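You operate a simulated robot arm through the tools that you are given. There is no shell and no other tool.

Carry out the task below with a simulated two-armed robot. There is one attempt and no reset: what you move stays moved.

## Task
Move the pressed pack into the wedge clamp and wedge it.
Fine: it is in the hand press: green button once, then tray out; set the pack lengthwise at the clamp's open end, push it in to the stop, wedge home; other packs stay.

The check looks at the end state, three seconds after you hand in, the way a careful person would. Anything else that was tipped, shoved, dropped, spilled or broken makes it a failure.

## Robot
Two 7-joint arms with fingered hands on one trunk that stands fixed in place. Base frame: the origin is at the foot of the trunk, x ahead of it, y to its left, z up; the work surface is at about z = 0.78. Units: m, degrees, N and s.
The left shoulder is at [0.07, 0.169, 1.118], the right one opposite. With the tool pointing down near the work surface each hand reaches from about 0.26 to 0.68 m from the base axis, measured 20 degrees to its own side. Payload 3.4 kg a hand.
Tool frame (each hand has its own): the origin (TCP) lies between the finger pads and is the grasp point; the fingertips stand 0.023 m ahead of it; z points along the fingers, y is the line along which they close. The gripper opens to 0.116 m. The gripper's body begins 0.065 m behind the TCP. The gripper is a hand of 4 fingers: y runs from the thumb to the fingers, the wrist lies at [0, 0, -0.211] in the tool frame, and closing takes about 1.5 s.
Orientation is that of the tool frame in the base frame, as a unit quaternion [w, x, y, z]. With the fingers straight down and closing along the base's y, the tool's x points along the base's -x, its y along +y and its z along -z.

## Interface
- The arms move only by the tool send_rows. It takes "left_deltas", "right_deltas" or both (then of equal length, played together; a hand with none holds still); each is a list of rows, each an object (a shift or turn left out is 0, a gripper value left out holds the last) with "grip": the finger opening in m, from 0 to 0.116; "travel": the shift along the tool's x, y, z in m, a list of three; "dr": the turn, a rotation vector about the tool's x, y, z in degrees, a list of three. In form: [{"grip": grip, "travel": [dx, dy, dz], "dr": [rx, ry, rz]}, ...]. A call has 1 to 20 rows; each row shifts and turns the commanded pose from where the row before left it, along the tool's axes as they then stand. Each row takes 0.2 s and may step no farther than 0.05 m and 8.6 degrees from the row before; otherwise, or with a gripper value out of range, the whole call is refused. A pose out of reach is approached as far as the arm can. The call stops where the force on the tool passes 90 N (or 10 N more than at its start, if that is more) or the arm is blocked; 0.2 s more then pass. The fingers move at their own pace (about 0.153 m/s each) and stop on an object; they squeeze with about 31 N. The grip force told is the motor's: it shows also when the fingers shut on nothing. Time passes only in rows, and 0.2 s behind the last, so rows that do not move let the fingers close. It gives the time, the measured TCP pose, the force on the tool (base axes), the opening and the grip force at its end, in the units of the frame above (readings bear some noise), with the torque about the TCP (base axes, N m) and any sound that the robot's microphone picked up.
- Cameras (640 x 400 px; columns grow to the right, rows downward): "scene" is now at [0.1391, -0.0061, 1.3519]; the picture's right is [-0.05, -1.00, 0.00], its down [-0.52, 0.03, -0.85] and it looks along [0.85, -0.04, -0.52] (base axes); focal length 214 px, centre (320, 200). "left" rides on the left gripper at [-0.068, 0.001, -0.09] in its tool frame; the picture's right is [-0.01, -1.00, 0.00], its down [0.80, -0.01, -0.61] and it looks along [0.61, -0.01, 0.80] (tool axes); focal length 251 px, centre (320, 200). "right" rides on the right gripper at [0.068, 0.001, -0.09] in its tool frame; the picture's right is [-0.01, 1.00, 0.00], its down [-0.79, -0.01, -0.61] and it looks along [-0.61, -0.01, 0.80] (tool axes); focal length 251 px, centre (320, 200). There is no depth. A picture from a camera that has moved, and an enlarged one, comes with that camera's place and axes in the base frame and with its lens.
- camera(camera): a new picture of that camera. It takes no simulated time.
- slide_trunk(by): slides the trunk up (or, below 0, down) by that many m; the arms and the scene camera ride with it, the base frame stays. It gives what a move gives, with no picture.
- grasp_type(shape, hand): the hand has 4 fingers and takes this shape, open, in about a second: jaw (thumb against the fingers, like two jaws); tri (thumb and two fingers); tip (a fingertip pinch); poke (one finger out to press); point (the index stretched); flat (the hand flat); cup (the hand cupped); fist (a fist). The gripper value then closes the fingers along that shape, each until it touches; the sizes above hold for jaw. It gives what a move gives, with no picture.
- pan_tilt(pan, tilt): turns the head with the scene camera to pan (to the left, within 86 degrees either way) and tilt (down, from -29 to 69), counted from straight ahead of the robot. It gives what a move gives.
- zoom(camera, box): a new picture of the part [left, top, right, bottom] of that camera's present view, enlarged. It takes no simulated time.
- job_done(): hands the job in; it is judged then, once.

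Places have to be worked out from the pictures, the camera data and where the tool is seen. Open the grippers and draw the arms clear of the work before you hand the job in, unless the task says otherwise.

The tools are called after "Request:" as a command line: name --argument value ..., lists and objects as JSON in quotes. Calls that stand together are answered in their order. send_rows: Moves the arms, as the interface text tells. Its arguments: {"type":"object","properties":{"left_deltas":{"type":"array","items":{"type":"object","properties":{"grip":{"type":"number"},"travel":{"type":"array","items":{"type":"number"}},"dr":{"type":"array","items":{"type":"number"}}}}},"right_deltas":{"type":"array","items":{"type":"object","properties":{"grip":{"type":"number"},"travel":{"type":"array","items":{"type":"number"}},"dr":{"type":"array","items":{"type":"number"}}}}}},"required":[]} The other tools are called the same way: slide_trunk (by) slides the trunk up or down; grasp_type (shape, hand) gives the hand a shape; pan_tilt (pan, tilt) turns the head that bears the scene camera; camera (camera) takes a picture; zoom (camera, box) takes an enlarged picture of a part of a camera's view; job_done () hands the job in.

At the start:

```text
time_s: 0.0
left_tool_pos: [0.4212, 0.3255, 1.2372]
left_ee_rot: [-0.001, -0.001, 1.0, 0.001]
left_force: [-0.4, -0.3, -0.1]
left_moment: [0.01, 0.0, 0.04]
left_gripper_width: 0.1159
left_grip_force: 0.2
left_shape: jaw
right_tool_pos: [0.535, -0.0736, 1.1561]
right_ee_rot: [0.001, 0.0, 1.0, 0.0]
right_force: [-0.1, 0.0, -0.4]
right_moment: [-0.01, -0.01, -0.02]
right_gripper_width: 0.116
right_grip_force: 0.1
right_shape: jaw
trunk travel left (down, up): [-0.625, 0.315]
head pan, tilt: [-2.9, 31.3]
```

scene: 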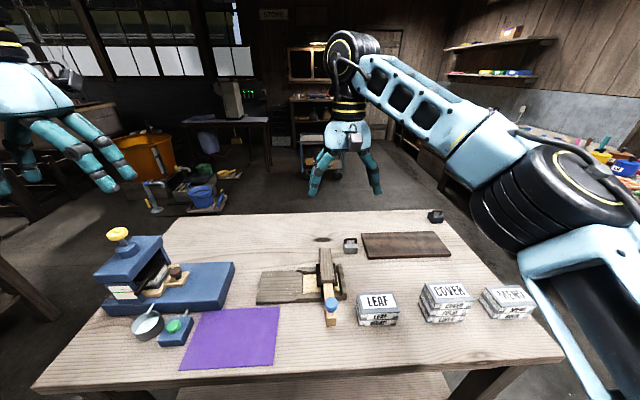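
right: 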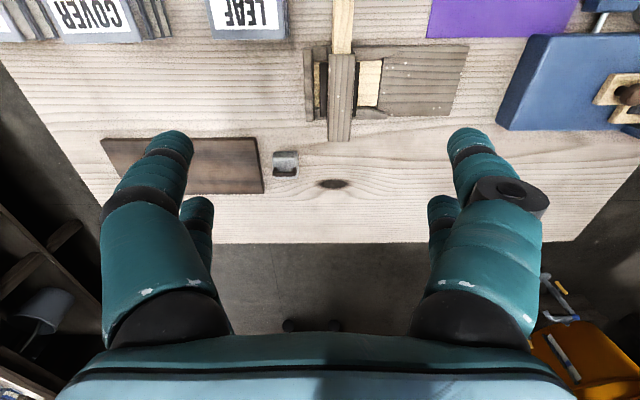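
left: 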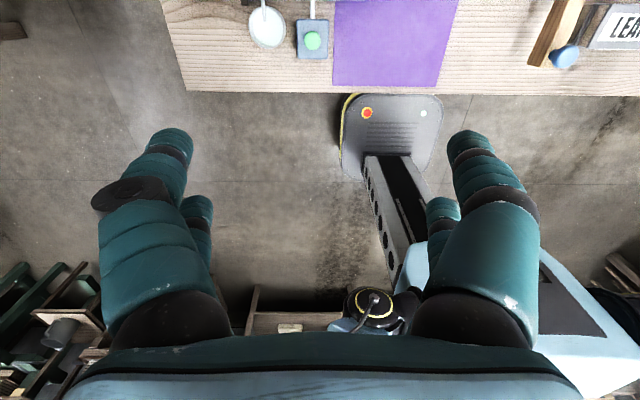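

I see a blue press at the left with a yellow knob and a tray, a green button box, a purple cloth, and a wooden wedge clamp in the middle. I'll take closer looks before moving anything.

Request:
zoom --camera "scene" --box '[80, 210, 260, 370]'

Request:
zoom --camera "scene" --box '[240, 220, 420, 340]'

Request:
zoom --camera "right" --box '[290, 0, 640, 200]'

Request:
zoom --camera "left" --box '[160, 0, 640, 120]'

```text
2.50 times, centred on (170, 290) of scene
camera zoom: at [0.1391, -0.0061, 1.3519], right [-0.05, -1.0, 0.0], down [-0.52, 0.03, -0.85], along [0.85, -0.04, -0.52], focal length 536 px, centre (695, -25)
```

zoom: 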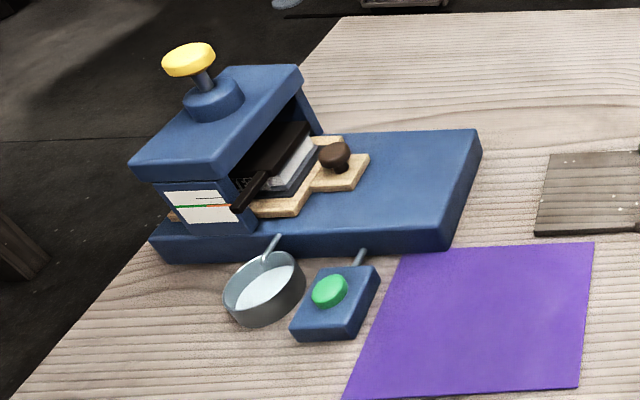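

```text
3.33 times, centred on (330, 280) of scene
camera zoom: at [0.1391, -0.0061, 1.3519], right [-0.05, -1.0, 0.0], down [-0.52, 0.03, -0.85], along [0.85, -0.04, -0.52], focal length 715 px, centre (287, -67)
```

zoom: 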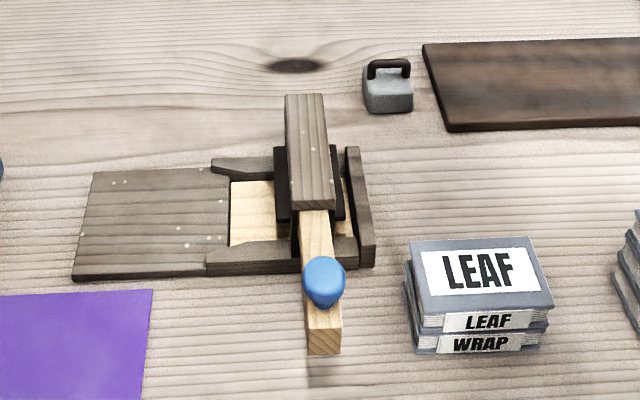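

```text
1.83 times, centred on (465, 100) of right
camera zoom: at [0.4675, -0.0732, 1.2473], right [0.01, 1.0, 0.0], down [0.79, -0.01, 0.61], along [0.61, -0.01, -0.8], focal length 460 px, centre (55, 383)
```

zoom: 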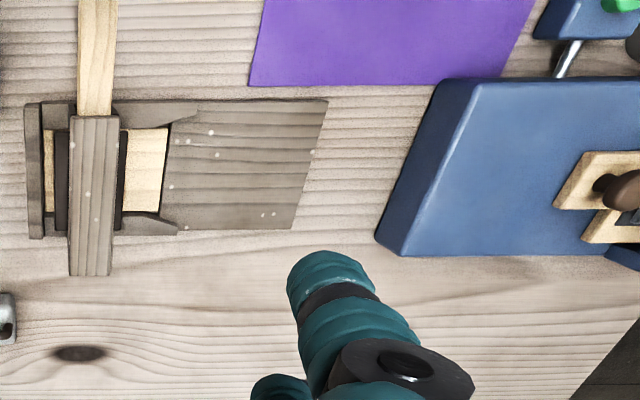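

```text
1.33 times, centred on (400, 60) of left
camera zoom: at [0.4904, 0.3257, 1.3256], right [0.01, -1.0, 0.0], down [-0.8, -0.01, 0.61], along [-0.61, -0.01, -0.8], focal length 335 px, centre (213, 387)
```

zoom: 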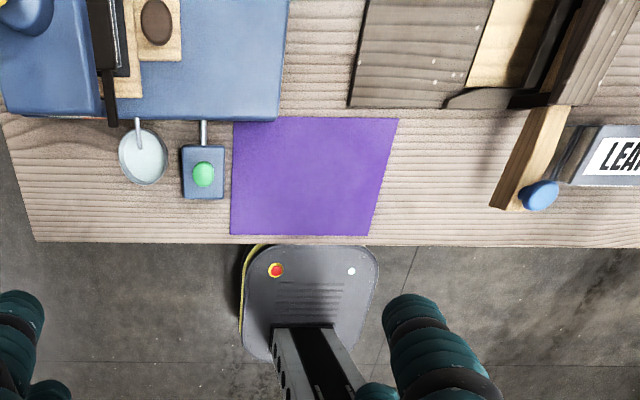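

The button sits at about (0.444, 0.339). I need a better view of the press, so I'll turn the head towards it.

Request:
pan_tilt --pan 38 --tilt 38

Request:
camera --camera "scene"

Request:
zoom --camera "scene" --box '[220, 130, 420, 255]'

```text
time_s: 1.1
left_tool_pos: [0.4219, 0.3243, 1.2372]
left_ee_rot: [-0.001, -0.001, 1.0, 0.0]
left_force: [-0.2, 0.4, 0.2]
left_moment: [0.01, -0.02, -0.03]
left_gripper_width: 0.116
left_grip_force: 0.1
left_shape: jaw
right_tool_pos: [0.5344, -0.0743, 1.1566]
right_ee_rot: [0.001, 0.0, 1.0, 0.0]
right_force: [-0.1, -0.1, -0.2]
right_moment: [-0.01, -0.02, 0.0]
right_gripper_width: 0.116
right_grip_force: 0.1
right_shape: jaw
trunk travel left (down, up): [-0.625, 0.315]
head pan, tilt: [38.0, 38.0]
```

```text
taken
camera scene: at [0.1174, 0.0514, 1.3416], right [0.61, -0.79, 0.0], down [-0.49, -0.38, -0.79], along [0.62, 0.48, -0.62], focal length 214 px, centre (320, 200)
```

scene: 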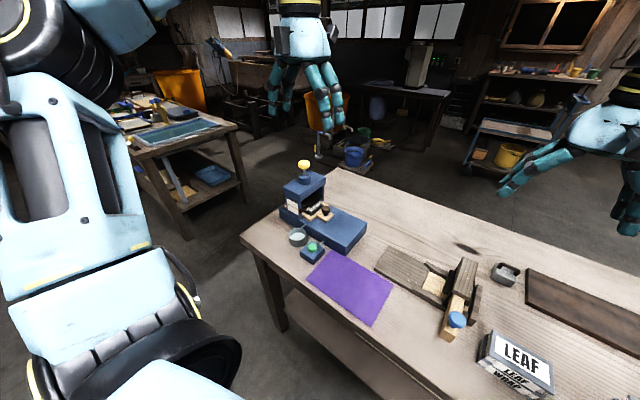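

```text
3.20 times, centred on (320, 192) of scene
camera zoom: at [0.1174, 0.0514, 1.3416], right [0.61, -0.79, 0.0], down [-0.49, -0.38, -0.79], along [0.62, 0.48, -0.62], focal length 686 px, centre (320, 224)
```

zoom: 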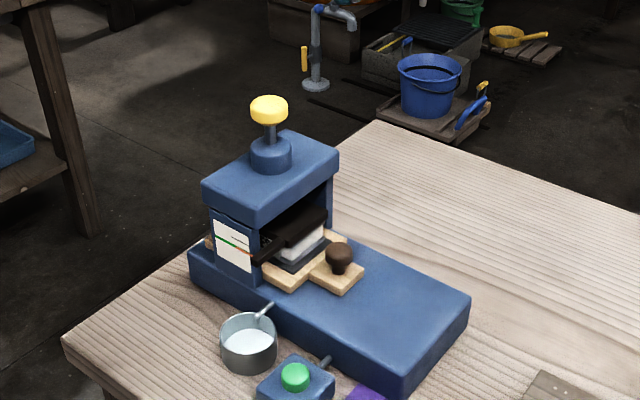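

The pack is visible under a dark platen, on a tray with a brown knob on its right. I'll zoom tighter on the press mouth and the clamp.

Request:
zoom --camera "scene" --box '[276, 176, 346, 226]'

Request:
zoom --camera "scene" --box '[280, 225, 360, 275]'

Request:
zoom --camera "scene" --box '[360, 230, 520, 350]'

```text
8.00 times, centred on (311, 201) of scene
camera zoom: at [0.1174, 0.0514, 1.3416], right [0.61, -0.79, 0.0], down [-0.49, -0.38, -0.79], along [0.62, 0.48, -0.62], focal length 1716 px, centre (392, 192)
```

zoom: 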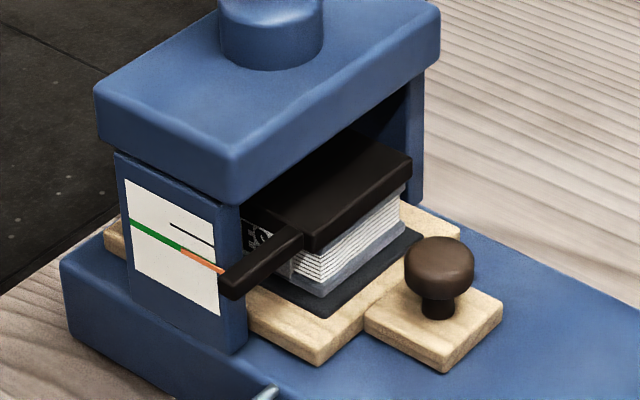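

```text
8.00 times, centred on (320, 250) of scene
camera zoom: at [0.1174, 0.0514, 1.3416], right [0.61, -0.79, 0.0], down [-0.49, -0.38, -0.79], along [0.62, 0.48, -0.62], focal length 1716 px, centre (320, -200)
```

zoom: 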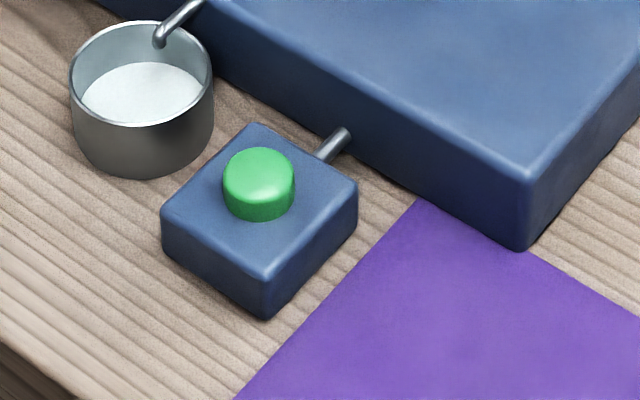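

```text
3.33 times, centred on (440, 290) of scene
camera zoom: at [0.1174, 0.0514, 1.3416], right [0.61, -0.79, 0.0], down [-0.49, -0.38, -0.79], along [0.62, 0.48, -0.62], focal length 715 px, centre (-80, -100)
```

zoom: 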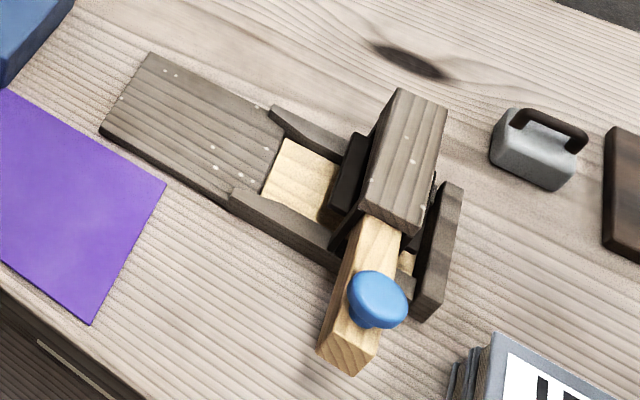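

The release button is on its own small box next to a cup of liquid, so I must avoid the cup. I'll shape the left hand to poke and look at where the finger ends up.

Request:
grasp_type --shape "poke" --hand "left"

Request:
camera --camera "left"

Request:
pan_tilt --pan 38 --tilt 15

Request:
camera --camera "scene"

```text
time_s: 2.0
left_tool_pos: [0.4213, 0.3247, 1.236]
left_ee_rot: [0.001, -0.001, 1.0, 0.001]
left_force: [-0.5, 0.7, -0.4]
left_moment: [0.02, 0.0, -0.02]
left_gripper_width: 0.0
left_grip_force: 0.0
left_shape: poke
right_tool_pos: [0.5341, -0.0738, 1.1563]
right_ee_rot: [-0.001, 0.0, 1.0, 0.0]
right_force: [0.2, 0.1, -0.2]
right_moment: [0.0, 0.0, 0.01]
right_gripper_width: 0.1157
right_grip_force: 0.0
right_shape: jaw
trunk travel left (down, up): [-0.625, 0.315]
head pan, tilt: [38.0, 38.0]
```

```text
taken
camera left: at [0.4904, 0.3257, 1.3256], right [0.01, -1.0, 0.0], down [-0.8, -0.01, 0.61], along [-0.61, -0.01, -0.8], focal length 251 px, centre (320, 200)
```

left: 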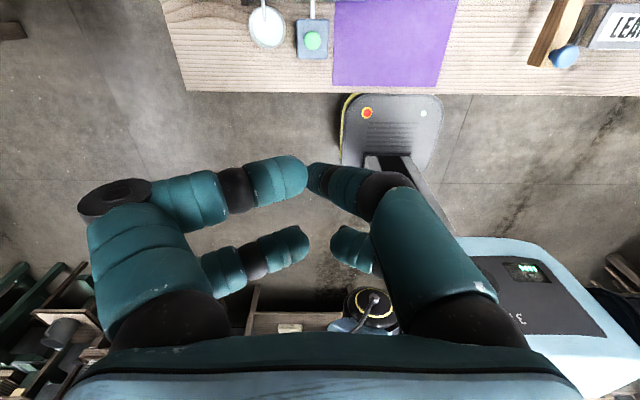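

```text
time_s: 2.9
left_tool_pos: [0.4208, 0.325, 1.2375]
left_ee_rot: [0.0, -0.001, 1.0, 0.0]
left_force: [-0.1, -0.3, 0.0]
left_moment: [-0.01, 0.04, 0.0]
left_gripper_width: 0.0001
left_grip_force: 0.2
left_shape: poke
right_tool_pos: [0.5348, -0.0734, 1.157]
right_ee_rot: [0.0, 0.0, 1.0, 0.0]
right_force: [-0.4, 0.1, -0.5]
right_moment: [0.02, 0.05, -0.06]
right_gripper_width: 0.1161
right_grip_force: 0.0
right_shape: jaw
trunk travel left (down, up): [-0.625, 0.315]
head pan, tilt: [38.0, 15.0]
```

```text
taken
camera scene: at [0.123, 0.0559, 1.3781], right [0.62, -0.79, 0.0], down [-0.2, -0.16, -0.97], along [0.76, 0.59, -0.26], focal length 214 px, centre (320, 200)
```

scene: 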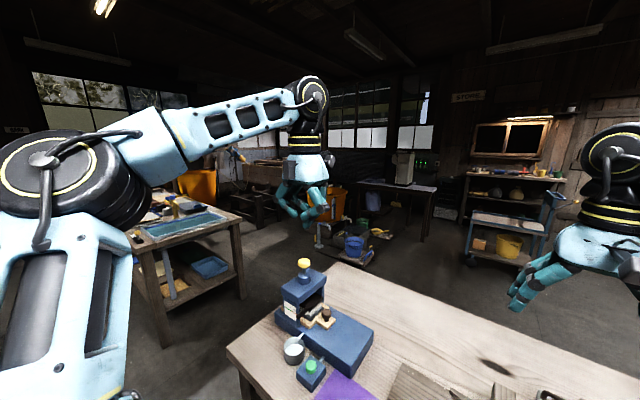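

The left hand now appears in the scene picture. I'll zoom to see where the poking finger ends.

Request:
zoom --camera "scene" --box '[250, 130, 370, 240]'

Request:
zoom --camera "left" --box '[180, 100, 420, 300]'

```text
3.64 times, centred on (310, 185) of scene
camera zoom: at [0.123, 0.0559, 1.3781], right [0.62, -0.79, 0.0], down [-0.2, -0.16, -0.97], along [0.76, 0.59, -0.26], focal length 780 px, centre (356, 254)
```

zoom: 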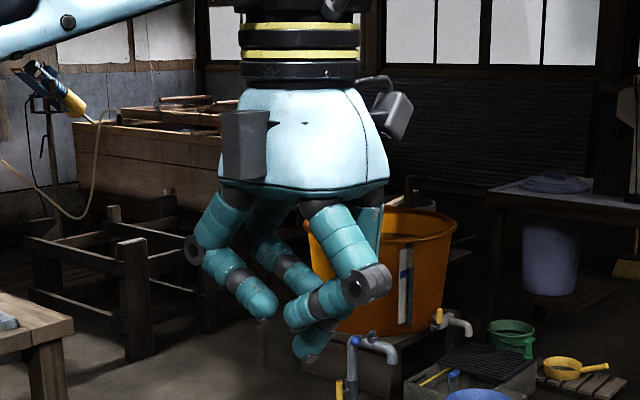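

```text
2.00 times, centred on (300, 200) of left
camera zoom: at [0.4904, 0.3257, 1.3256], right [0.01, -1.0, 0.0], down [-0.8, -0.01, 0.61], along [-0.61, -0.01, -0.8], focal length 503 px, centre (360, 200)
```

zoom: 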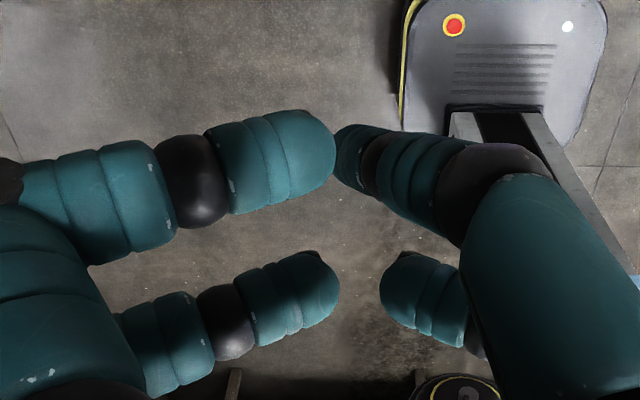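

The poke tip hangs about 0.02 m ahead of the TCP, roughly on its axis. I'll lower the left hand to above the button at z≈0.95 and look again.

Request:
send_rows --left_deltas '[{"travel": [-0.0036, 0.002, 0.041]}, {"travel": [-0.0036, 0.002, 0.041]}, {"travel": [-0.0036, 0.002, 0.041]}, {"travel": [-0.0036, 0.002, 0.041]}, {"travel": [-0.0036, 0.002, 0.041]}, {"travel": [-0.0036, 0.002, 0.041]}, {"travel": [0, 0, 0.041]}]'

Request:
camera --camera "left"

Request:
pan_tilt --pan 38 --tilt 38

Request:
camera --camera "scene"

```text
time_s: 4.5
left_tool_pos: [0.443, 0.3351, 0.9501]
left_ee_rot: [0.0, -0.001, 1.0, -0.001]
left_force: [0.0, 0.5, 0.7]
left_moment: [0.03, 0.01, 0.01]
left_gripper_width: 0.0001
left_grip_force: 0.1
left_shape: poke
right_tool_pos: [0.535, -0.0739, 1.1568]
right_ee_rot: [0.0, 0.0, 1.0, 0.0]
right_force: [0.4, -0.1, 0.7]
right_moment: [0.0, 0.03, 0.0]
right_gripper_width: 0.1158
right_grip_force: 0.0
right_shape: jaw
trunk travel left (down, up): [-0.625, 0.315]
head pan, tilt: [38.0, 15.0]
```

```text
taken
camera left: at [0.5117, 0.3363, 1.0381], right [0.01, -1.0, 0.0], down [-0.79, -0.01, 0.61], along [-0.61, -0.01, -0.79], focal length 251 px, centre (320, 200)
```

left: 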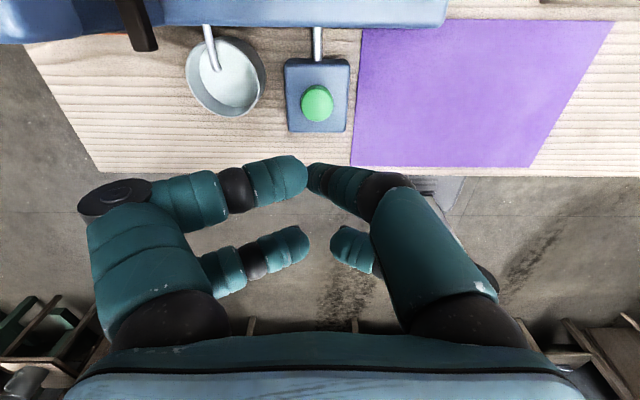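

```text
time_s: 5.3
left_tool_pos: [0.4428, 0.3351, 0.9506]
left_ee_rot: [0.0, -0.001, 1.0, 0.0]
left_force: [0.1, -0.1, 0.4]
left_moment: [0.0, 0.01, 0.01]
left_gripper_width: 0.0
left_grip_force: 0.1
left_shape: poke
right_tool_pos: [0.5341, -0.0747, 1.1565]
right_ee_rot: [0.001, 0.0, 1.0, -0.001]
right_force: [-0.2, -0.5, 0.3]
right_moment: [0.01, -0.02, -0.02]
right_gripper_width: 0.116
right_grip_force: 0.1
right_shape: jaw
trunk travel left (down, up): [-0.625, 0.315]
head pan, tilt: [38.0, 38.0]
```

```text
taken
camera scene: at [0.1173, 0.0515, 1.3417], right [0.62, -0.79, 0.0], down [-0.48, -0.38, -0.79], along [0.62, 0.49, -0.62], focal length 214 px, centre (320, 200)
```

scene: 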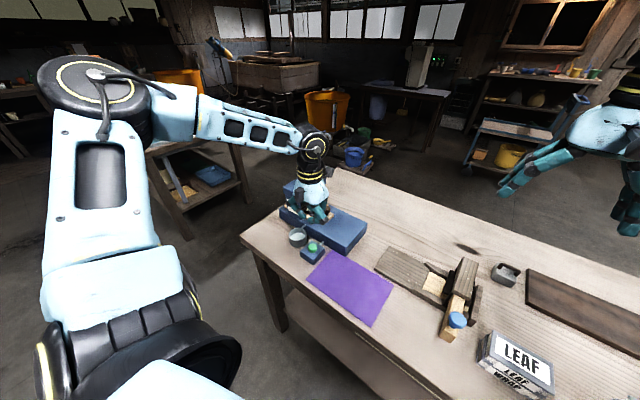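

The button top is near (0.4465, 0.337, 0.819), directly under the fingertip. I'll come down most of the way and check.

Request:
send_rows --left_deltas '[{"travel": [-0.0035, 0.001, 0.03]}, {"travel": [0, 0, 0.03]}, {"travel": [0, 0, 0.02]}]'

Request:
camera --camera "left"

Request:
zoom --camera "scene" --box '[270, 170, 370, 270]'

```text
time_s: 6.1
left_tool_pos: [0.4442, 0.3378, 0.8684]
left_ee_rot: [0.0, -0.001, 1.0, -0.001]
left_force: [0.1, -0.7, 0.4]
left_moment: [-0.02, -0.07, -0.02]
left_gripper_width: 0.0
left_grip_force: 0.0
left_shape: poke
right_tool_pos: [0.5341, -0.0735, 1.1566]
right_ee_rot: [0.0, 0.0, 1.0, 0.0]
right_force: [0.5, 0.5, 0.2]
right_moment: [-0.02, -0.02, -0.01]
right_gripper_width: 0.1162
right_grip_force: 0.1
right_shape: jaw
trunk travel left (down, up): [-0.625, 0.315]
head pan, tilt: [38.0, 38.0]
```

```text
taken
camera left: at [0.5136, 0.3384, 0.9578], right [0.01, -1.0, 0.0], down [-0.8, -0.01, 0.61], along [-0.61, -0.01, -0.8], focal length 251 px, centre (320, 200)
```

left: 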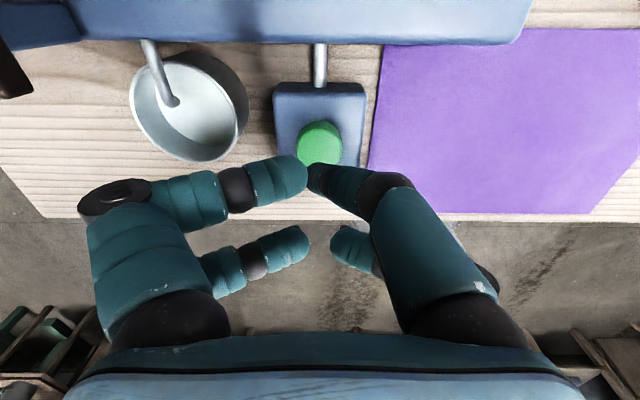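

```text
4.00 times, centred on (320, 220) of scene
camera zoom: at [0.1176, 0.0515, 1.3416], right [0.62, -0.79, 0.0], down [-0.49, -0.38, -0.79], along [0.62, 0.49, -0.62], focal length 858 px, centre (320, 120)
```

zoom: 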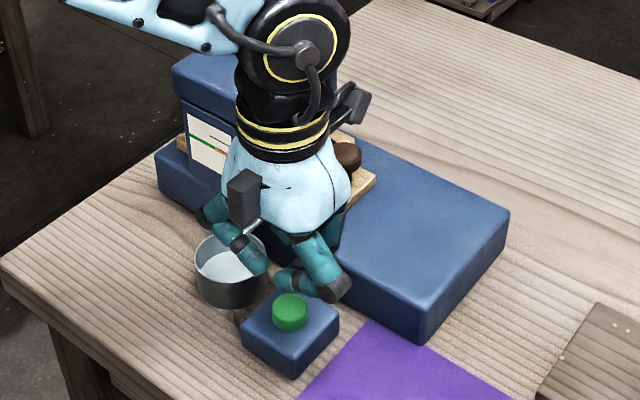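

The tip hovers just above the button. I'll step down in small moves until I feel contact.

Request:
send_rows --left_deltas '[{"travel": [-0.004, -0.002, 0.008]}, {"travel": [0, 0, 0.006]}]'

Request:
zoom --camera "left" --box '[220, 60, 420, 220]'

Request:
zoom --camera "scene" --box '[280, 210, 350, 270]'

```text
time_s: 6.7
left_tool_pos: [0.4492, 0.3357, 0.8549]
left_ee_rot: [0.0, -0.001, 1.0, 0.001]
left_force: [-0.1, 0.2, -0.5]
left_moment: [0.0, -0.03, -0.01]
left_gripper_width: 0.0001
left_grip_force: 0.0
left_shape: poke
right_tool_pos: [0.5358, -0.0729, 1.1564]
right_ee_rot: [0.0, 0.0, 1.0, 0.0]
right_force: [0.1, 0.3, 0.0]
right_moment: [0.01, 0.0, 0.02]
right_gripper_width: 0.1157
right_grip_force: 0.1
right_shape: jaw
trunk travel left (down, up): [-0.625, 0.315]
head pan, tilt: [38.0, 38.0]
```

```text
2.50 times, centred on (320, 140) of left
camera zoom: at [0.5176, 0.3372, 0.9439], right [0.01, -1.0, 0.0], down [-0.8, -0.01, 0.61], along [-0.61, -0.01, -0.8], focal length 629 px, centre (320, 350)
```

zoom: 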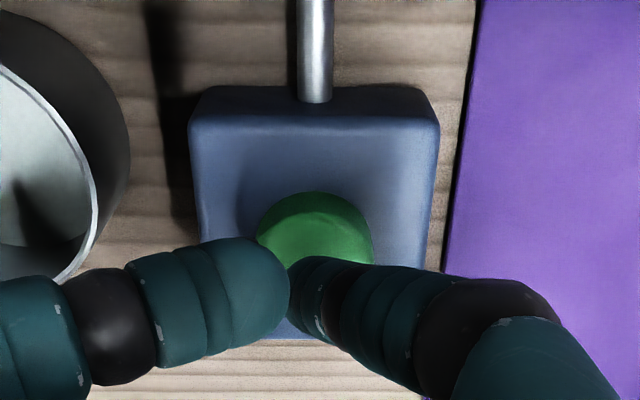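

```text
6.67 times, centred on (315, 240) of scene
camera zoom: at [0.1174, 0.0517, 1.3416], right [0.62, -0.79, 0.0], down [-0.49, -0.38, -0.79], along [0.62, 0.48, -0.62], focal length 1430 px, centre (353, -67)
```

zoom: 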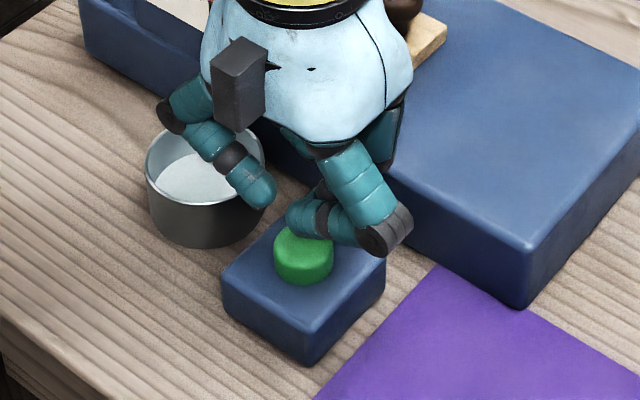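

No contact yet and the finger is right over the button. I'll continue down in small steps.

Request:
send_rows --left_deltas '[{"travel": [0, 0, 0.005]}, {"travel": [0, 0, 0.004]}]'

Request:
zoom --camera "scene" --box '[280, 210, 350, 270]'

```text
time_s: 7.3
left_tool_pos: [0.4487, 0.3349, 0.8461]
left_ee_rot: [0.001, -0.001, 1.0, 0.0]
left_force: [0.4, 1.5, 1.7]
left_moment: [0.02, -0.03, -0.03]
left_gripper_width: 0.0
left_grip_force: 0.0
left_shape: poke
right_tool_pos: [0.5345, -0.0745, 1.1568]
right_ee_rot: [0.0, 0.0, 1.0, -0.001]
right_force: [-0.6, -0.1, 0.1]
right_moment: [-0.03, 0.0, 0.01]
right_gripper_width: 0.116
right_grip_force: 0.1
right_shape: jaw
trunk travel left (down, up): [-0.625, 0.315]
head pan, tilt: [38.0, 38.0]
heard: click
```

```text
6.67 times, centred on (315, 240) of scene
camera zoom: at [0.117, 0.0514, 1.3417], right [0.62, -0.79, 0.0], down [-0.48, -0.38, -0.79], along [0.62, 0.49, -0.62], focal length 1430 px, centre (353, -67)
```

zoom: 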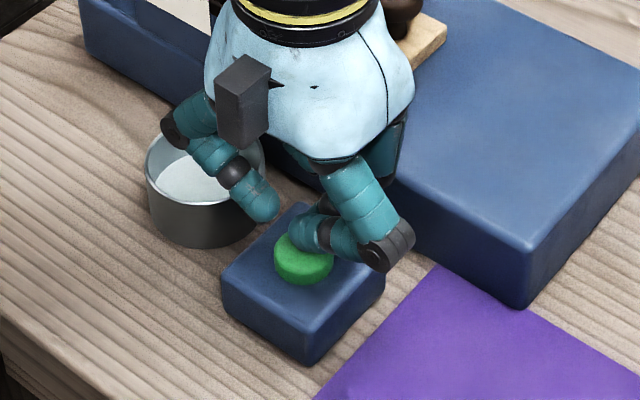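

I heard a single click, so the button registered once. I'll lift straight up, clear of the button, and check what the press did.

Request:
send_rows --left_deltas '[{"travel": [0, 0, -0.03]}, {"travel": [0, 0, -0.04]}, {"travel": [0, -0.03, -0.04]}, {"travel": [0, -0.05, -0.01]}, {"travel": [0, -0.05, 0]}, {"travel": [0, 0, 0]}]'

Request:
zoom --camera "scene" --box '[270, 150, 350, 230]'

Request:
camera --camera "scene"

```text
refused: row 4 steps farther than a row can; nothing moved
```

```text
5.00 times, centred on (310, 190) of scene
camera zoom: at [0.117, 0.0514, 1.3417], right [0.62, -0.79, 0.0], down [-0.48, -0.38, -0.79], along [0.62, 0.49, -0.62], focal length 1072 px, centre (370, 250)
```

zoom: 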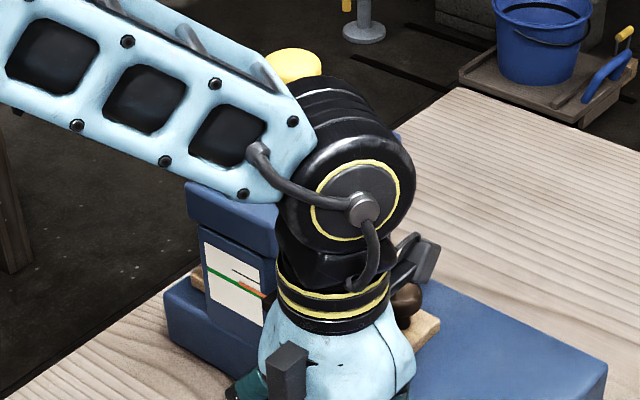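

```text
taken
camera scene: at [0.117, 0.0514, 1.3417], right [0.62, -0.79, 0.0], down [-0.48, -0.38, -0.79], along [0.62, 0.49, -0.62], focal length 214 px, centre (320, 200)
```

scene: 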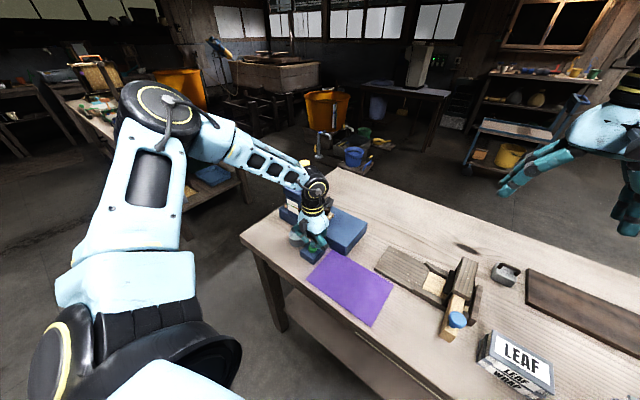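

The call was refused for too long a step, so nothing moved. I'll resend with shorter steps, straight up first and then to the right.

Request:
send_rows --left_deltas '[{"travel": [0, 0, -0.03]}, {"travel": [0, 0, -0.04]}, {"travel": [0, 0, -0.045]}, {"travel": [0, 0, -0.045]}, {"travel": [0, 0, -0.045]}, {"travel": [0, 0, -0.045]}, {"travel": [0, 0, -0.045]}]'

Request:
zoom --camera "scene" --box '[270, 150, 350, 230]'

Request:
camera --camera "left"

```text
time_s: 8.9
left_tool_pos: [0.4503, 0.3351, 1.1439]
left_ee_rot: [0.0, -0.001, 1.0, 0.0]
left_force: [0.2, 0.5, 0.3]
left_moment: [-0.01, 0.04, 0.03]
left_gripper_width: 0.0
left_grip_force: 0.0
left_shape: poke
right_tool_pos: [0.5357, -0.0749, 1.1576]
right_ee_rot: [0.0, 0.0, 1.0, 0.0]
right_force: [0.1, -0.3, 0.6]
right_moment: [-0.01, -0.03, -0.05]
right_gripper_width: 0.116
right_grip_force: 0.1
right_shape: jaw
trunk travel left (down, up): [-0.625, 0.315]
head pan, tilt: [38.0, 38.0]
```

```text
5.00 times, centred on (310, 190) of scene
camera zoom: at [0.1168, 0.0508, 1.3417], right [0.62, -0.79, 0.0], down [-0.48, -0.38, -0.79], along [0.62, 0.49, -0.62], focal length 1072 px, centre (370, 250)
```

zoom: 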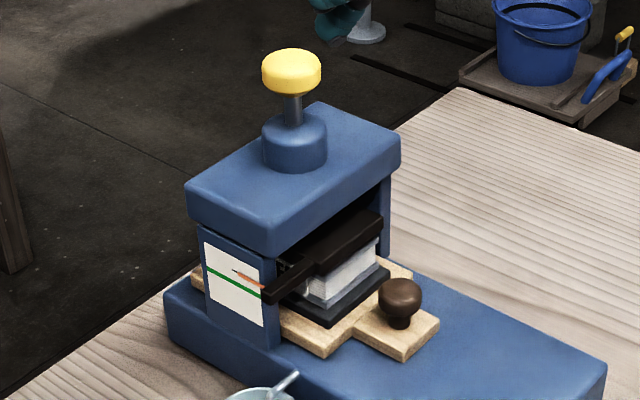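

```text
taken
camera left: at [0.5212, 0.3362, 1.2335], right [0.01, -1.0, 0.0], down [-0.8, -0.01, 0.61], along [-0.61, -0.01, -0.8], focal length 251 px, centre (320, 200)
```

left: 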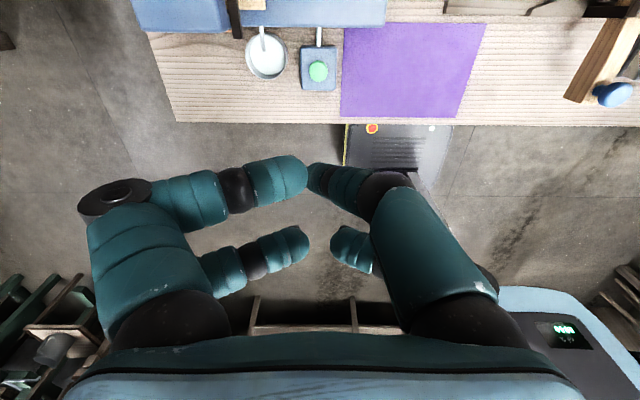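

The orange pointer has risen from the green mark towards the upper mark, so the platen is lifting. I'll wait a little and re-check before touching the tray.

Request:
send_rows --left_deltas '[{"travel": [0, -0.03, -0.02]}, {"travel": [0, -0.03, 0]}, {}, {}, {}, {}]'

Request:
zoom --camera "scene" --box '[276, 176, 346, 226]'

Request:
grasp_type --shape "jaw" --hand "left"

Request:
zoom --camera "scene" --box '[276, 176, 346, 226]'

```text
time_s: 10.3
left_tool_pos: [0.4513, 0.2753, 1.1644]
left_ee_rot: [-0.001, -0.001, 1.0, 0.001]
left_force: [-0.6, 0.2, 0.4]
left_moment: [0.02, -0.03, 0.0]
left_gripper_width: 0.0
left_grip_force: 0.0
left_shape: poke
right_tool_pos: [0.5354, -0.0739, 1.1571]
right_ee_rot: [0.0, 0.0, 1.0, 0.0]
right_force: [0.0, 0.2, -0.5]
right_moment: [0.0, -0.01, 0.01]
right_gripper_width: 0.1158
right_grip_force: 0.0
right_shape: jaw
trunk travel left (down, up): [-0.625, 0.315]
head pan, tilt: [38.0, 38.0]
```

```text
8.00 times, centred on (311, 201) of scene
camera zoom: at [0.1173, 0.0518, 1.3416], right [0.62, -0.79, 0.0], down [-0.49, -0.38, -0.79], along [0.62, 0.48, -0.62], focal length 1716 px, centre (392, 192)
```

zoom: 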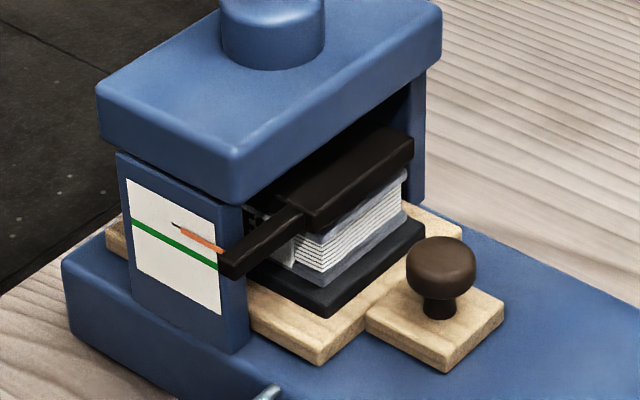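

```text
time_s: 11.2
left_tool_pos: [0.4519, 0.2759, 1.1653]
left_ee_rot: [0.0, -0.001, 1.0, 0.0]
left_force: [-0.4, -0.1, 0.4]
left_moment: [0.02, 0.02, -0.01]
left_gripper_width: 0.1159
left_grip_force: 0.0
left_shape: jaw
right_tool_pos: [0.5356, -0.0747, 1.1575]
right_ee_rot: [0.0, 0.001, 1.0, 0.0]
right_force: [-0.4, 0.5, 0.5]
right_moment: [-0.02, 0.04, 0.01]
right_gripper_width: 0.1158
right_grip_force: 0.1
right_shape: jaw
trunk travel left (down, up): [-0.625, 0.315]
head pan, tilt: [38.0, 38.0]
```

```text
8.00 times, centred on (311, 201) of scene
camera zoom: at [0.1174, 0.0515, 1.3416], right [0.62, -0.79, 0.0], down [-0.49, -0.38, -0.79], along [0.62, 0.49, -0.62], focal length 1716 px, centre (392, 192)
```

zoom: 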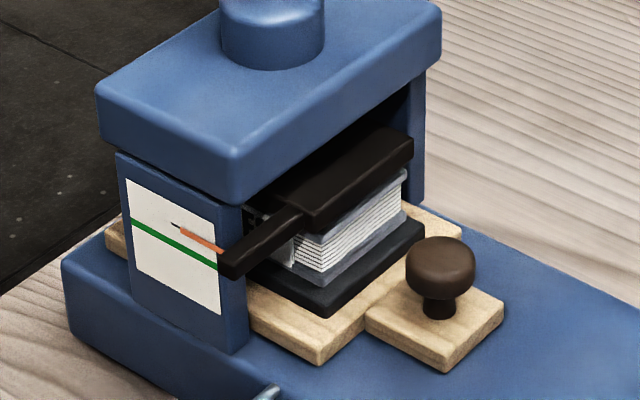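

The pointer tip now sits on the black mark and is holding steady, so the press is released. I'll turn the left hand 90° so it can grip along x and its camera faces the press.

Request:
send_rows --left_deltas '[{"dr": [0, 0, 8.2]}, {"dr": [0, 0, 8.2]}, {"dr": [0, 0, 8.2]}, {"dr": [0, 0, 8.2]}, {"dr": [0, 0, 8.2]}, {"dr": [0, 0, 8.2]}, {"dr": [0, 0, 8.2]}, {"dr": [0, 0, 8.2]}, {"dr": [0, 0, 8.2]}, {"dr": [0, 0, 8.2]}, {"dr": [0, 0, 8.0]}]'

Request:
camera --camera "left"

Request:
camera --camera "scene"

```text
time_s: 13.6
left_tool_pos: [0.4491, 0.2761, 1.1604]
left_ee_rot: [-0.001, 0.708, 0.706, 0.0]
left_force: [0.4, 1.4, -0.7]
left_moment: [0.01, 0.01, 0.01]
left_gripper_width: 0.1159
left_grip_force: 0.1
left_shape: jaw
right_tool_pos: [0.5361, -0.0737, 1.1571]
right_ee_rot: [0.0, 0.0, 1.0, 0.0]
right_force: [-0.3, -0.6, 0.8]
right_moment: [0.01, -0.02, -0.03]
right_gripper_width: 0.1159
right_grip_force: 0.0
right_shape: jaw
trunk travel left (down, up): [-0.625, 0.315]
head pan, tilt: [38.0, 38.0]
```

```text
taken
camera left: at [0.4514, 0.2076, 1.25], right [-1.0, -0.01, 0.0], down [-0.01, 0.79, 0.61], along [0.0, 0.61, -0.79], focal length 251 px, centre (320, 200)
```

left: 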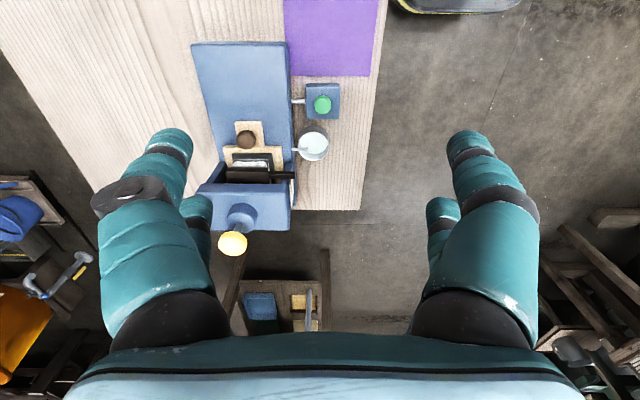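

```text
taken
camera scene: at [0.1174, 0.0516, 1.3416], right [0.62, -0.79, 0.0], down [-0.49, -0.38, -0.79], along [0.62, 0.49, -0.62], focal length 214 px, centre (320, 200)
```

scene: 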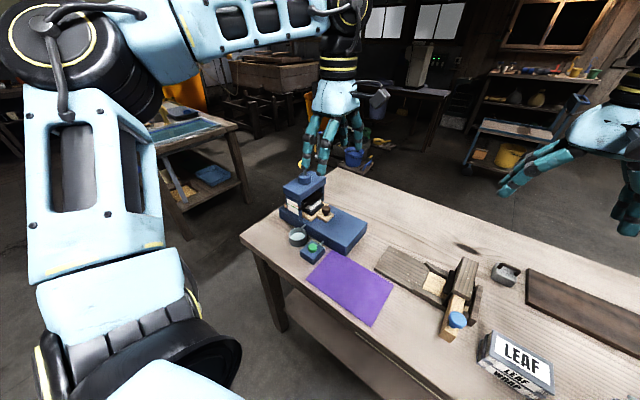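

The rotation worked and the knob triangulates at about (0.571, 0.378, 0.87). I'll zoom into this view of the press.

Request:
zoom --camera "left" --box '[180, 100, 340, 250]'

```text
2.67 times, centred on (260, 175) of left
camera zoom: at [0.4514, 0.2076, 1.25], right [-1.0, -0.01, 0.0], down [-0.01, 0.79, 0.61], along [0.0, 0.61, -0.79], focal length 670 px, centre (480, 267)
```

zoom: 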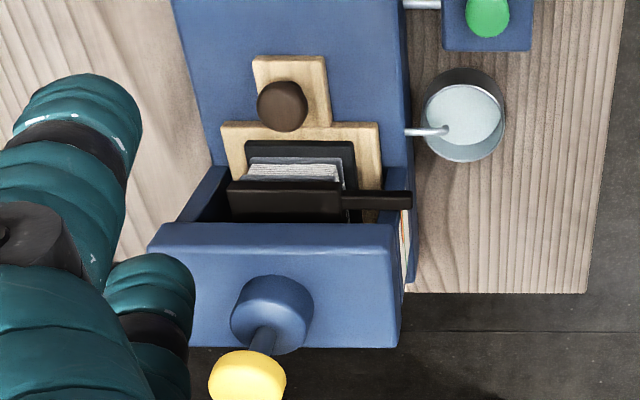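

I'll move the left hand in front of the press mouth and tilt it about 25°, so the wrist stays away from the press block and the camera looks inside.

Request:
send_rows --left_deltas '[{"travel": [0.004, 0.0305, 0.035]}, {"travel": [0.004, 0.0305, 0.035]}, {"travel": [0.004, 0.0305, 0.035]}, {"travel": [0.004, 0.0305, 0.035]}, {"dr": [0, 8.3, 0]}, {"dr": [0, 8.3, 0]}, {"dr": [0, 8.3, 0]}]'

Request:
camera --camera "left"

Request:
camera --camera "scene"

```text
time_s: 15.2
left_tool_pos: [0.5603, 0.2981, 1.0226]
left_ee_rot: [-0.151, 0.69, 0.691, 0.153]
left_force: [0.6, -0.5, 0.2]
left_moment: [0.0, -0.04, 0.01]
left_gripper_width: 0.1159
left_grip_force: 0.1
left_shape: jaw
left hand out of reach, approached as far as the arm can: row 7
right_tool_pos: [0.5354, -0.0739, 1.1555]
right_ee_rot: [0.0, 0.0, 1.0, 0.0]
right_force: [0.5, 0.2, 0.6]
right_moment: [0.0, -0.03, -0.02]
right_gripper_width: 0.116
right_grip_force: 0.2
right_shape: jaw
trunk travel left (down, up): [-0.625, 0.315]
head pan, tilt: [38.0, 38.0]
```

```text
taken
camera left: at [0.5619, 0.1982, 1.0739], right [-1.0, -0.01, -0.01], down [-0.01, 0.46, 0.89], along [-0.01, 0.89, -0.46], focal length 251 px, centre (320, 200)
```

left: 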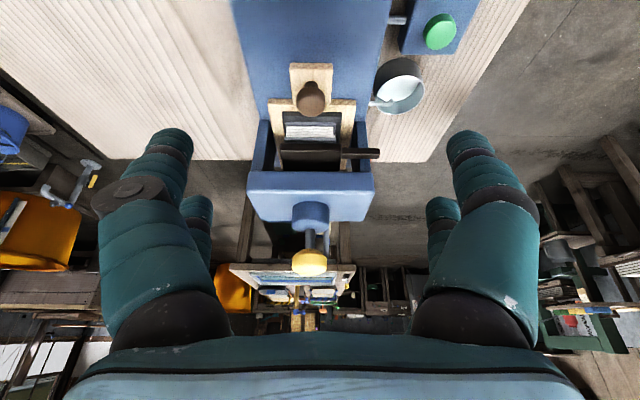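

```text
taken
camera scene: at [0.1173, 0.0515, 1.3416], right [0.62, -0.79, 0.0], down [-0.49, -0.38, -0.79], along [0.62, 0.49, -0.62], focal length 214 px, centre (320, 200)
```

scene: 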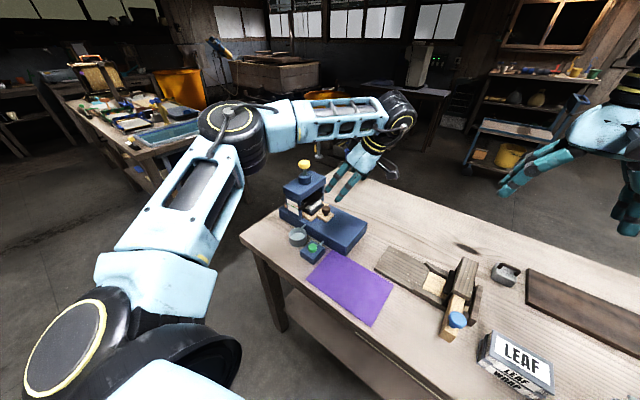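

The reach limit bit slightly at this tilt, but the view into the press is useful. I'll zoom in on the mouth to check the gap between the platen and the pack.

Request:
zoom --camera "left" --box '[230, 50, 400, 180]'

```text
3.08 times, centred on (315, 115) of left
camera zoom: at [0.5619, 0.1982, 1.0739], right [-1.0, -0.01, -0.01], down [-0.01, 0.46, 0.89], along [-0.01, 0.89, -0.46], focal length 774 px, centre (335, 462)
```

zoom: 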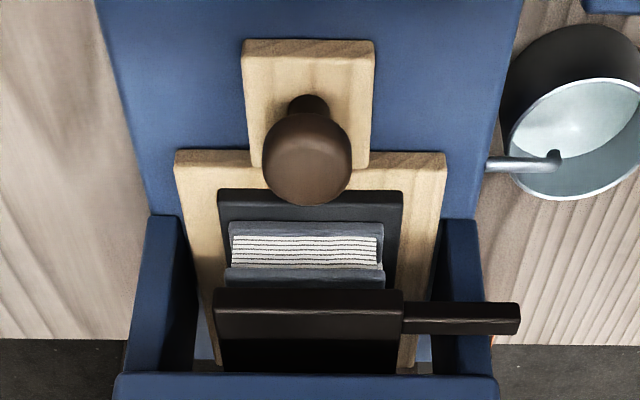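

The pack sits on a black pad on the tray with its front edge near y=0.415, and the platen is raised above it. I'll reduce the tilt to about 8° and line up above the knob.

Request:
send_rows --left_deltas '[{"dr": [0, -8.3, 0]}, {"dr": [0, -8.3, 0]}, {}]'

```text
time_s: 16.0
left_tool_pos: [0.5613, 0.298, 1.0226]
left_ee_rot: [-0.052, 0.704, 0.706, 0.052]
left_force: [0.7, 0.4, 0.6]
left_moment: [0.01, -0.01, -0.01]
left_gripper_width: 0.1158
left_grip_force: 0.0
left_shape: jaw
right_tool_pos: [0.5368, -0.0747, 1.1573]
right_ee_rot: [0.0, 0.0, 1.0, 0.0]
right_force: [-0.9, -0.3, -0.2]
right_moment: [0.0, -0.03, 0.0]
right_gripper_width: 0.116
right_grip_force: 0.0
right_shape: jaw
trunk travel left (down, up): [-0.625, 0.315]
head pan, tilt: [38.0, 38.0]
```

The tilt is now about 8°. I'll move over the knob, offset to the right of it, at z≈0.93.

Request:
send_rows --left_deltas '[{"travel": [0.016, 0.0032, 0.0335]}, {"travel": [0.016, 0.0032, 0.0335]}, {"travel": [0.016, 0.0032, 0.0335]}, {}]'

Request:
camera --camera "left"

Request:
zoom --camera "scene" --box '[260, 150, 380, 250]'

```text
time_s: 17.0
left_tool_pos: [0.5692, 0.3613, 0.9282]
left_ee_rot: [-0.05, 0.705, 0.706, 0.051]
left_force: [0.4, 0.2, 0.2]
left_moment: [0.0, 0.01, 0.0]
left_gripper_width: 0.1159
left_grip_force: 0.1
left_shape: jaw
right_tool_pos: [0.5349, -0.0754, 1.1572]
right_ee_rot: [-0.001, 0.0, 1.0, 0.001]
right_force: [-0.2, 0.6, -0.8]
right_moment: [0.02, -0.01, 0.05]
right_gripper_width: 0.1156
right_grip_force: 0.0
right_shape: jaw
trunk travel left (down, up): [-0.625, 0.315]
head pan, tilt: [38.0, 38.0]
```

```text
taken
camera left: at [0.5713, 0.28, 1.0053], right [-1.0, -0.01, 0.0], down [-0.01, 0.7, 0.72], along [-0.01, 0.72, -0.7], focal length 251 px, centre (320, 200)
```

left: 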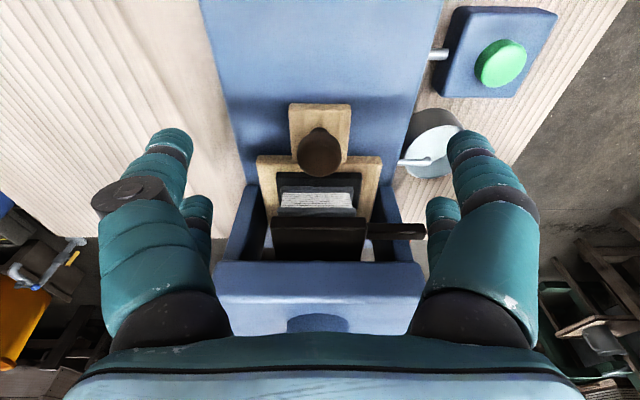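

```text
4.00 times, centred on (320, 200) of scene
camera zoom: at [0.1171, 0.0512, 1.3417], right [0.62, -0.79, 0.0], down [-0.49, -0.38, -0.79], along [0.62, 0.49, -0.62], focal length 858 px, centre (320, 200)
```

zoom: 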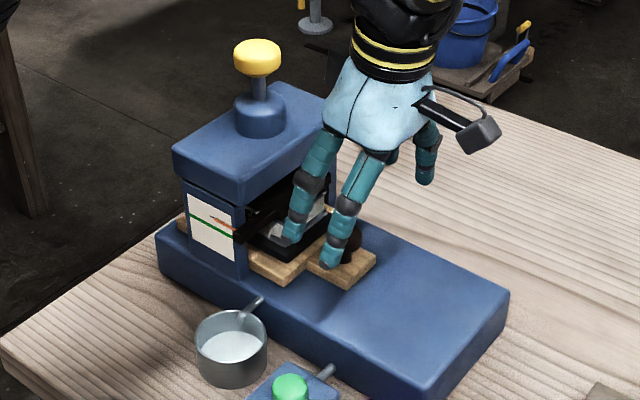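

The knob is at about (0.571, 0.376), centred between the fingers. I'll lower to z≈0.873.

Request:
send_rows --left_deltas '[{"travel": [-0.004, 0.0015, 0.0275]}, {"travel": [-0.004, 0, 0.0265]}, {}]'

Request:
camera --camera "left"

Request:
zoom --camera "scene" --box '[270, 160, 370, 250]'

```text
time_s: 17.8
left_tool_pos: [0.5718, 0.3616, 0.8731]
left_ee_rot: [-0.051, 0.704, 0.706, 0.051]
left_force: [-0.1, -1.2, -0.2]
left_moment: [0.0, -0.02, -0.01]
left_gripper_width: 0.1159
left_grip_force: 0.0
left_shape: jaw
right_tool_pos: [0.5339, -0.0739, 1.1571]
right_ee_rot: [0.001, 0.001, 1.0, 0.0]
right_force: [0.8, -0.4, -0.1]
right_moment: [-0.01, 0.0, 0.0]
right_gripper_width: 0.1159
right_grip_force: 0.1
right_shape: jaw
trunk travel left (down, up): [-0.625, 0.315]
head pan, tilt: [38.0, 38.0]
```

```text
taken
camera left: at [0.5731, 0.2808, 0.952], right [-1.0, -0.01, 0.0], down [-0.01, 0.7, 0.72], along [-0.01, 0.72, -0.7], focal length 251 px, centre (320, 200)
```

left: 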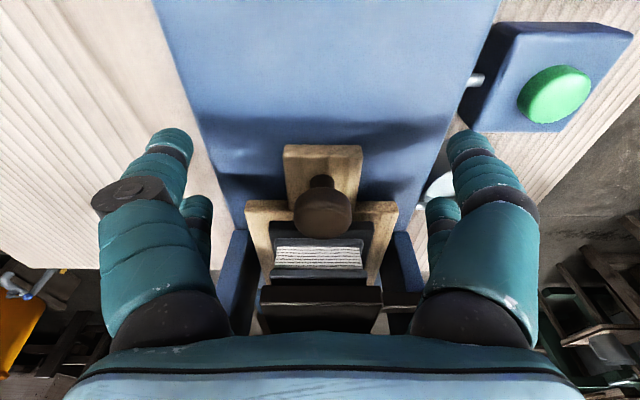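

```text
4.44 times, centred on (320, 205) of scene
camera zoom: at [0.117, 0.0515, 1.3417], right [0.62, -0.79, 0.0], down [-0.48, -0.38, -0.79], along [0.62, 0.49, -0.62], focal length 953 px, centre (320, 178)
```

zoom: 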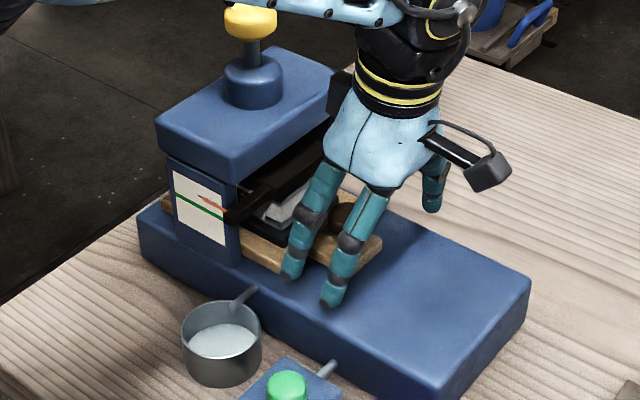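

The knob is between the fingers and nothing is touching. I'll close the fingers on it.

Request:
send_rows --left_deltas '[{"grip": 0.01}, {}, {}, {}, {}, {}, {}]'

Request:
camera --camera "left"

Request:
zoom --camera "scene" --box '[270, 160, 370, 250]'

```text
time_s: 19.4
left_tool_pos: [0.5718, 0.3615, 0.8742]
left_ee_rot: [-0.051, 0.705, 0.705, 0.052]
left_force: [-1.4, -0.1, 1.2]
left_moment: [0.03, 0.03, -0.03]
left_gripper_width: 0.0119
left_grip_force: 0.0
left_shape: jaw
right_tool_pos: [0.5339, -0.0737, 1.1568]
right_ee_rot: [0.0, -0.001, 1.0, 0.0]
right_force: [0.4, 0.1, -1.0]
right_moment: [0.0, -0.01, -0.01]
right_gripper_width: 0.1157
right_grip_force: 0.1
right_shape: jaw
trunk travel left (down, up): [-0.625, 0.315]
head pan, tilt: [38.0, 38.0]
```

```text
taken
camera left: at [0.573, 0.2808, 0.9522], right [-1.0, -0.01, 0.0], down [-0.01, 0.7, 0.72], along [-0.01, 0.72, -0.7], focal length 251 px, centre (320, 200)
```

left: 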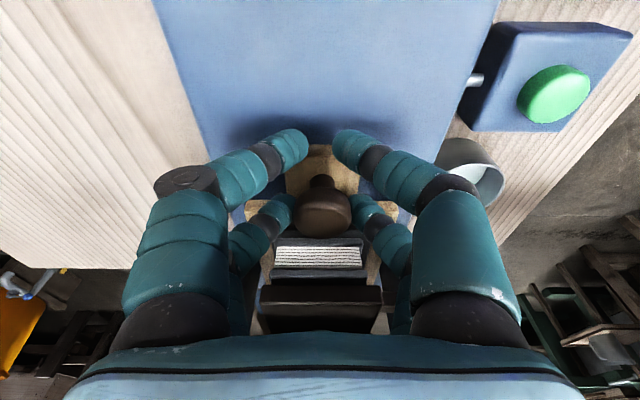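

```text
4.44 times, centred on (320, 205) of scene
camera zoom: at [0.1169, 0.0515, 1.3417], right [0.62, -0.79, 0.0], down [-0.48, -0.38, -0.79], along [0.62, 0.49, -0.62], focal length 953 px, centre (320, 178)
```

zoom: 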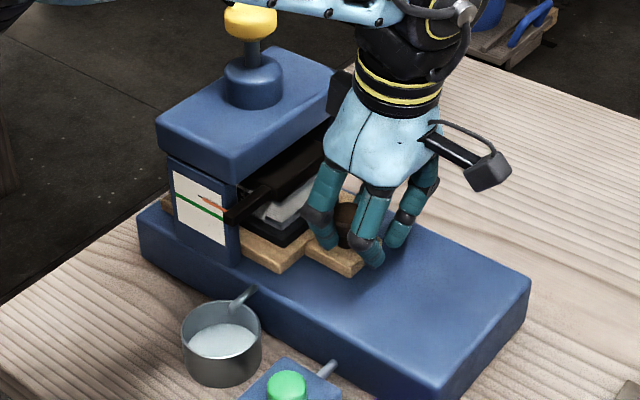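

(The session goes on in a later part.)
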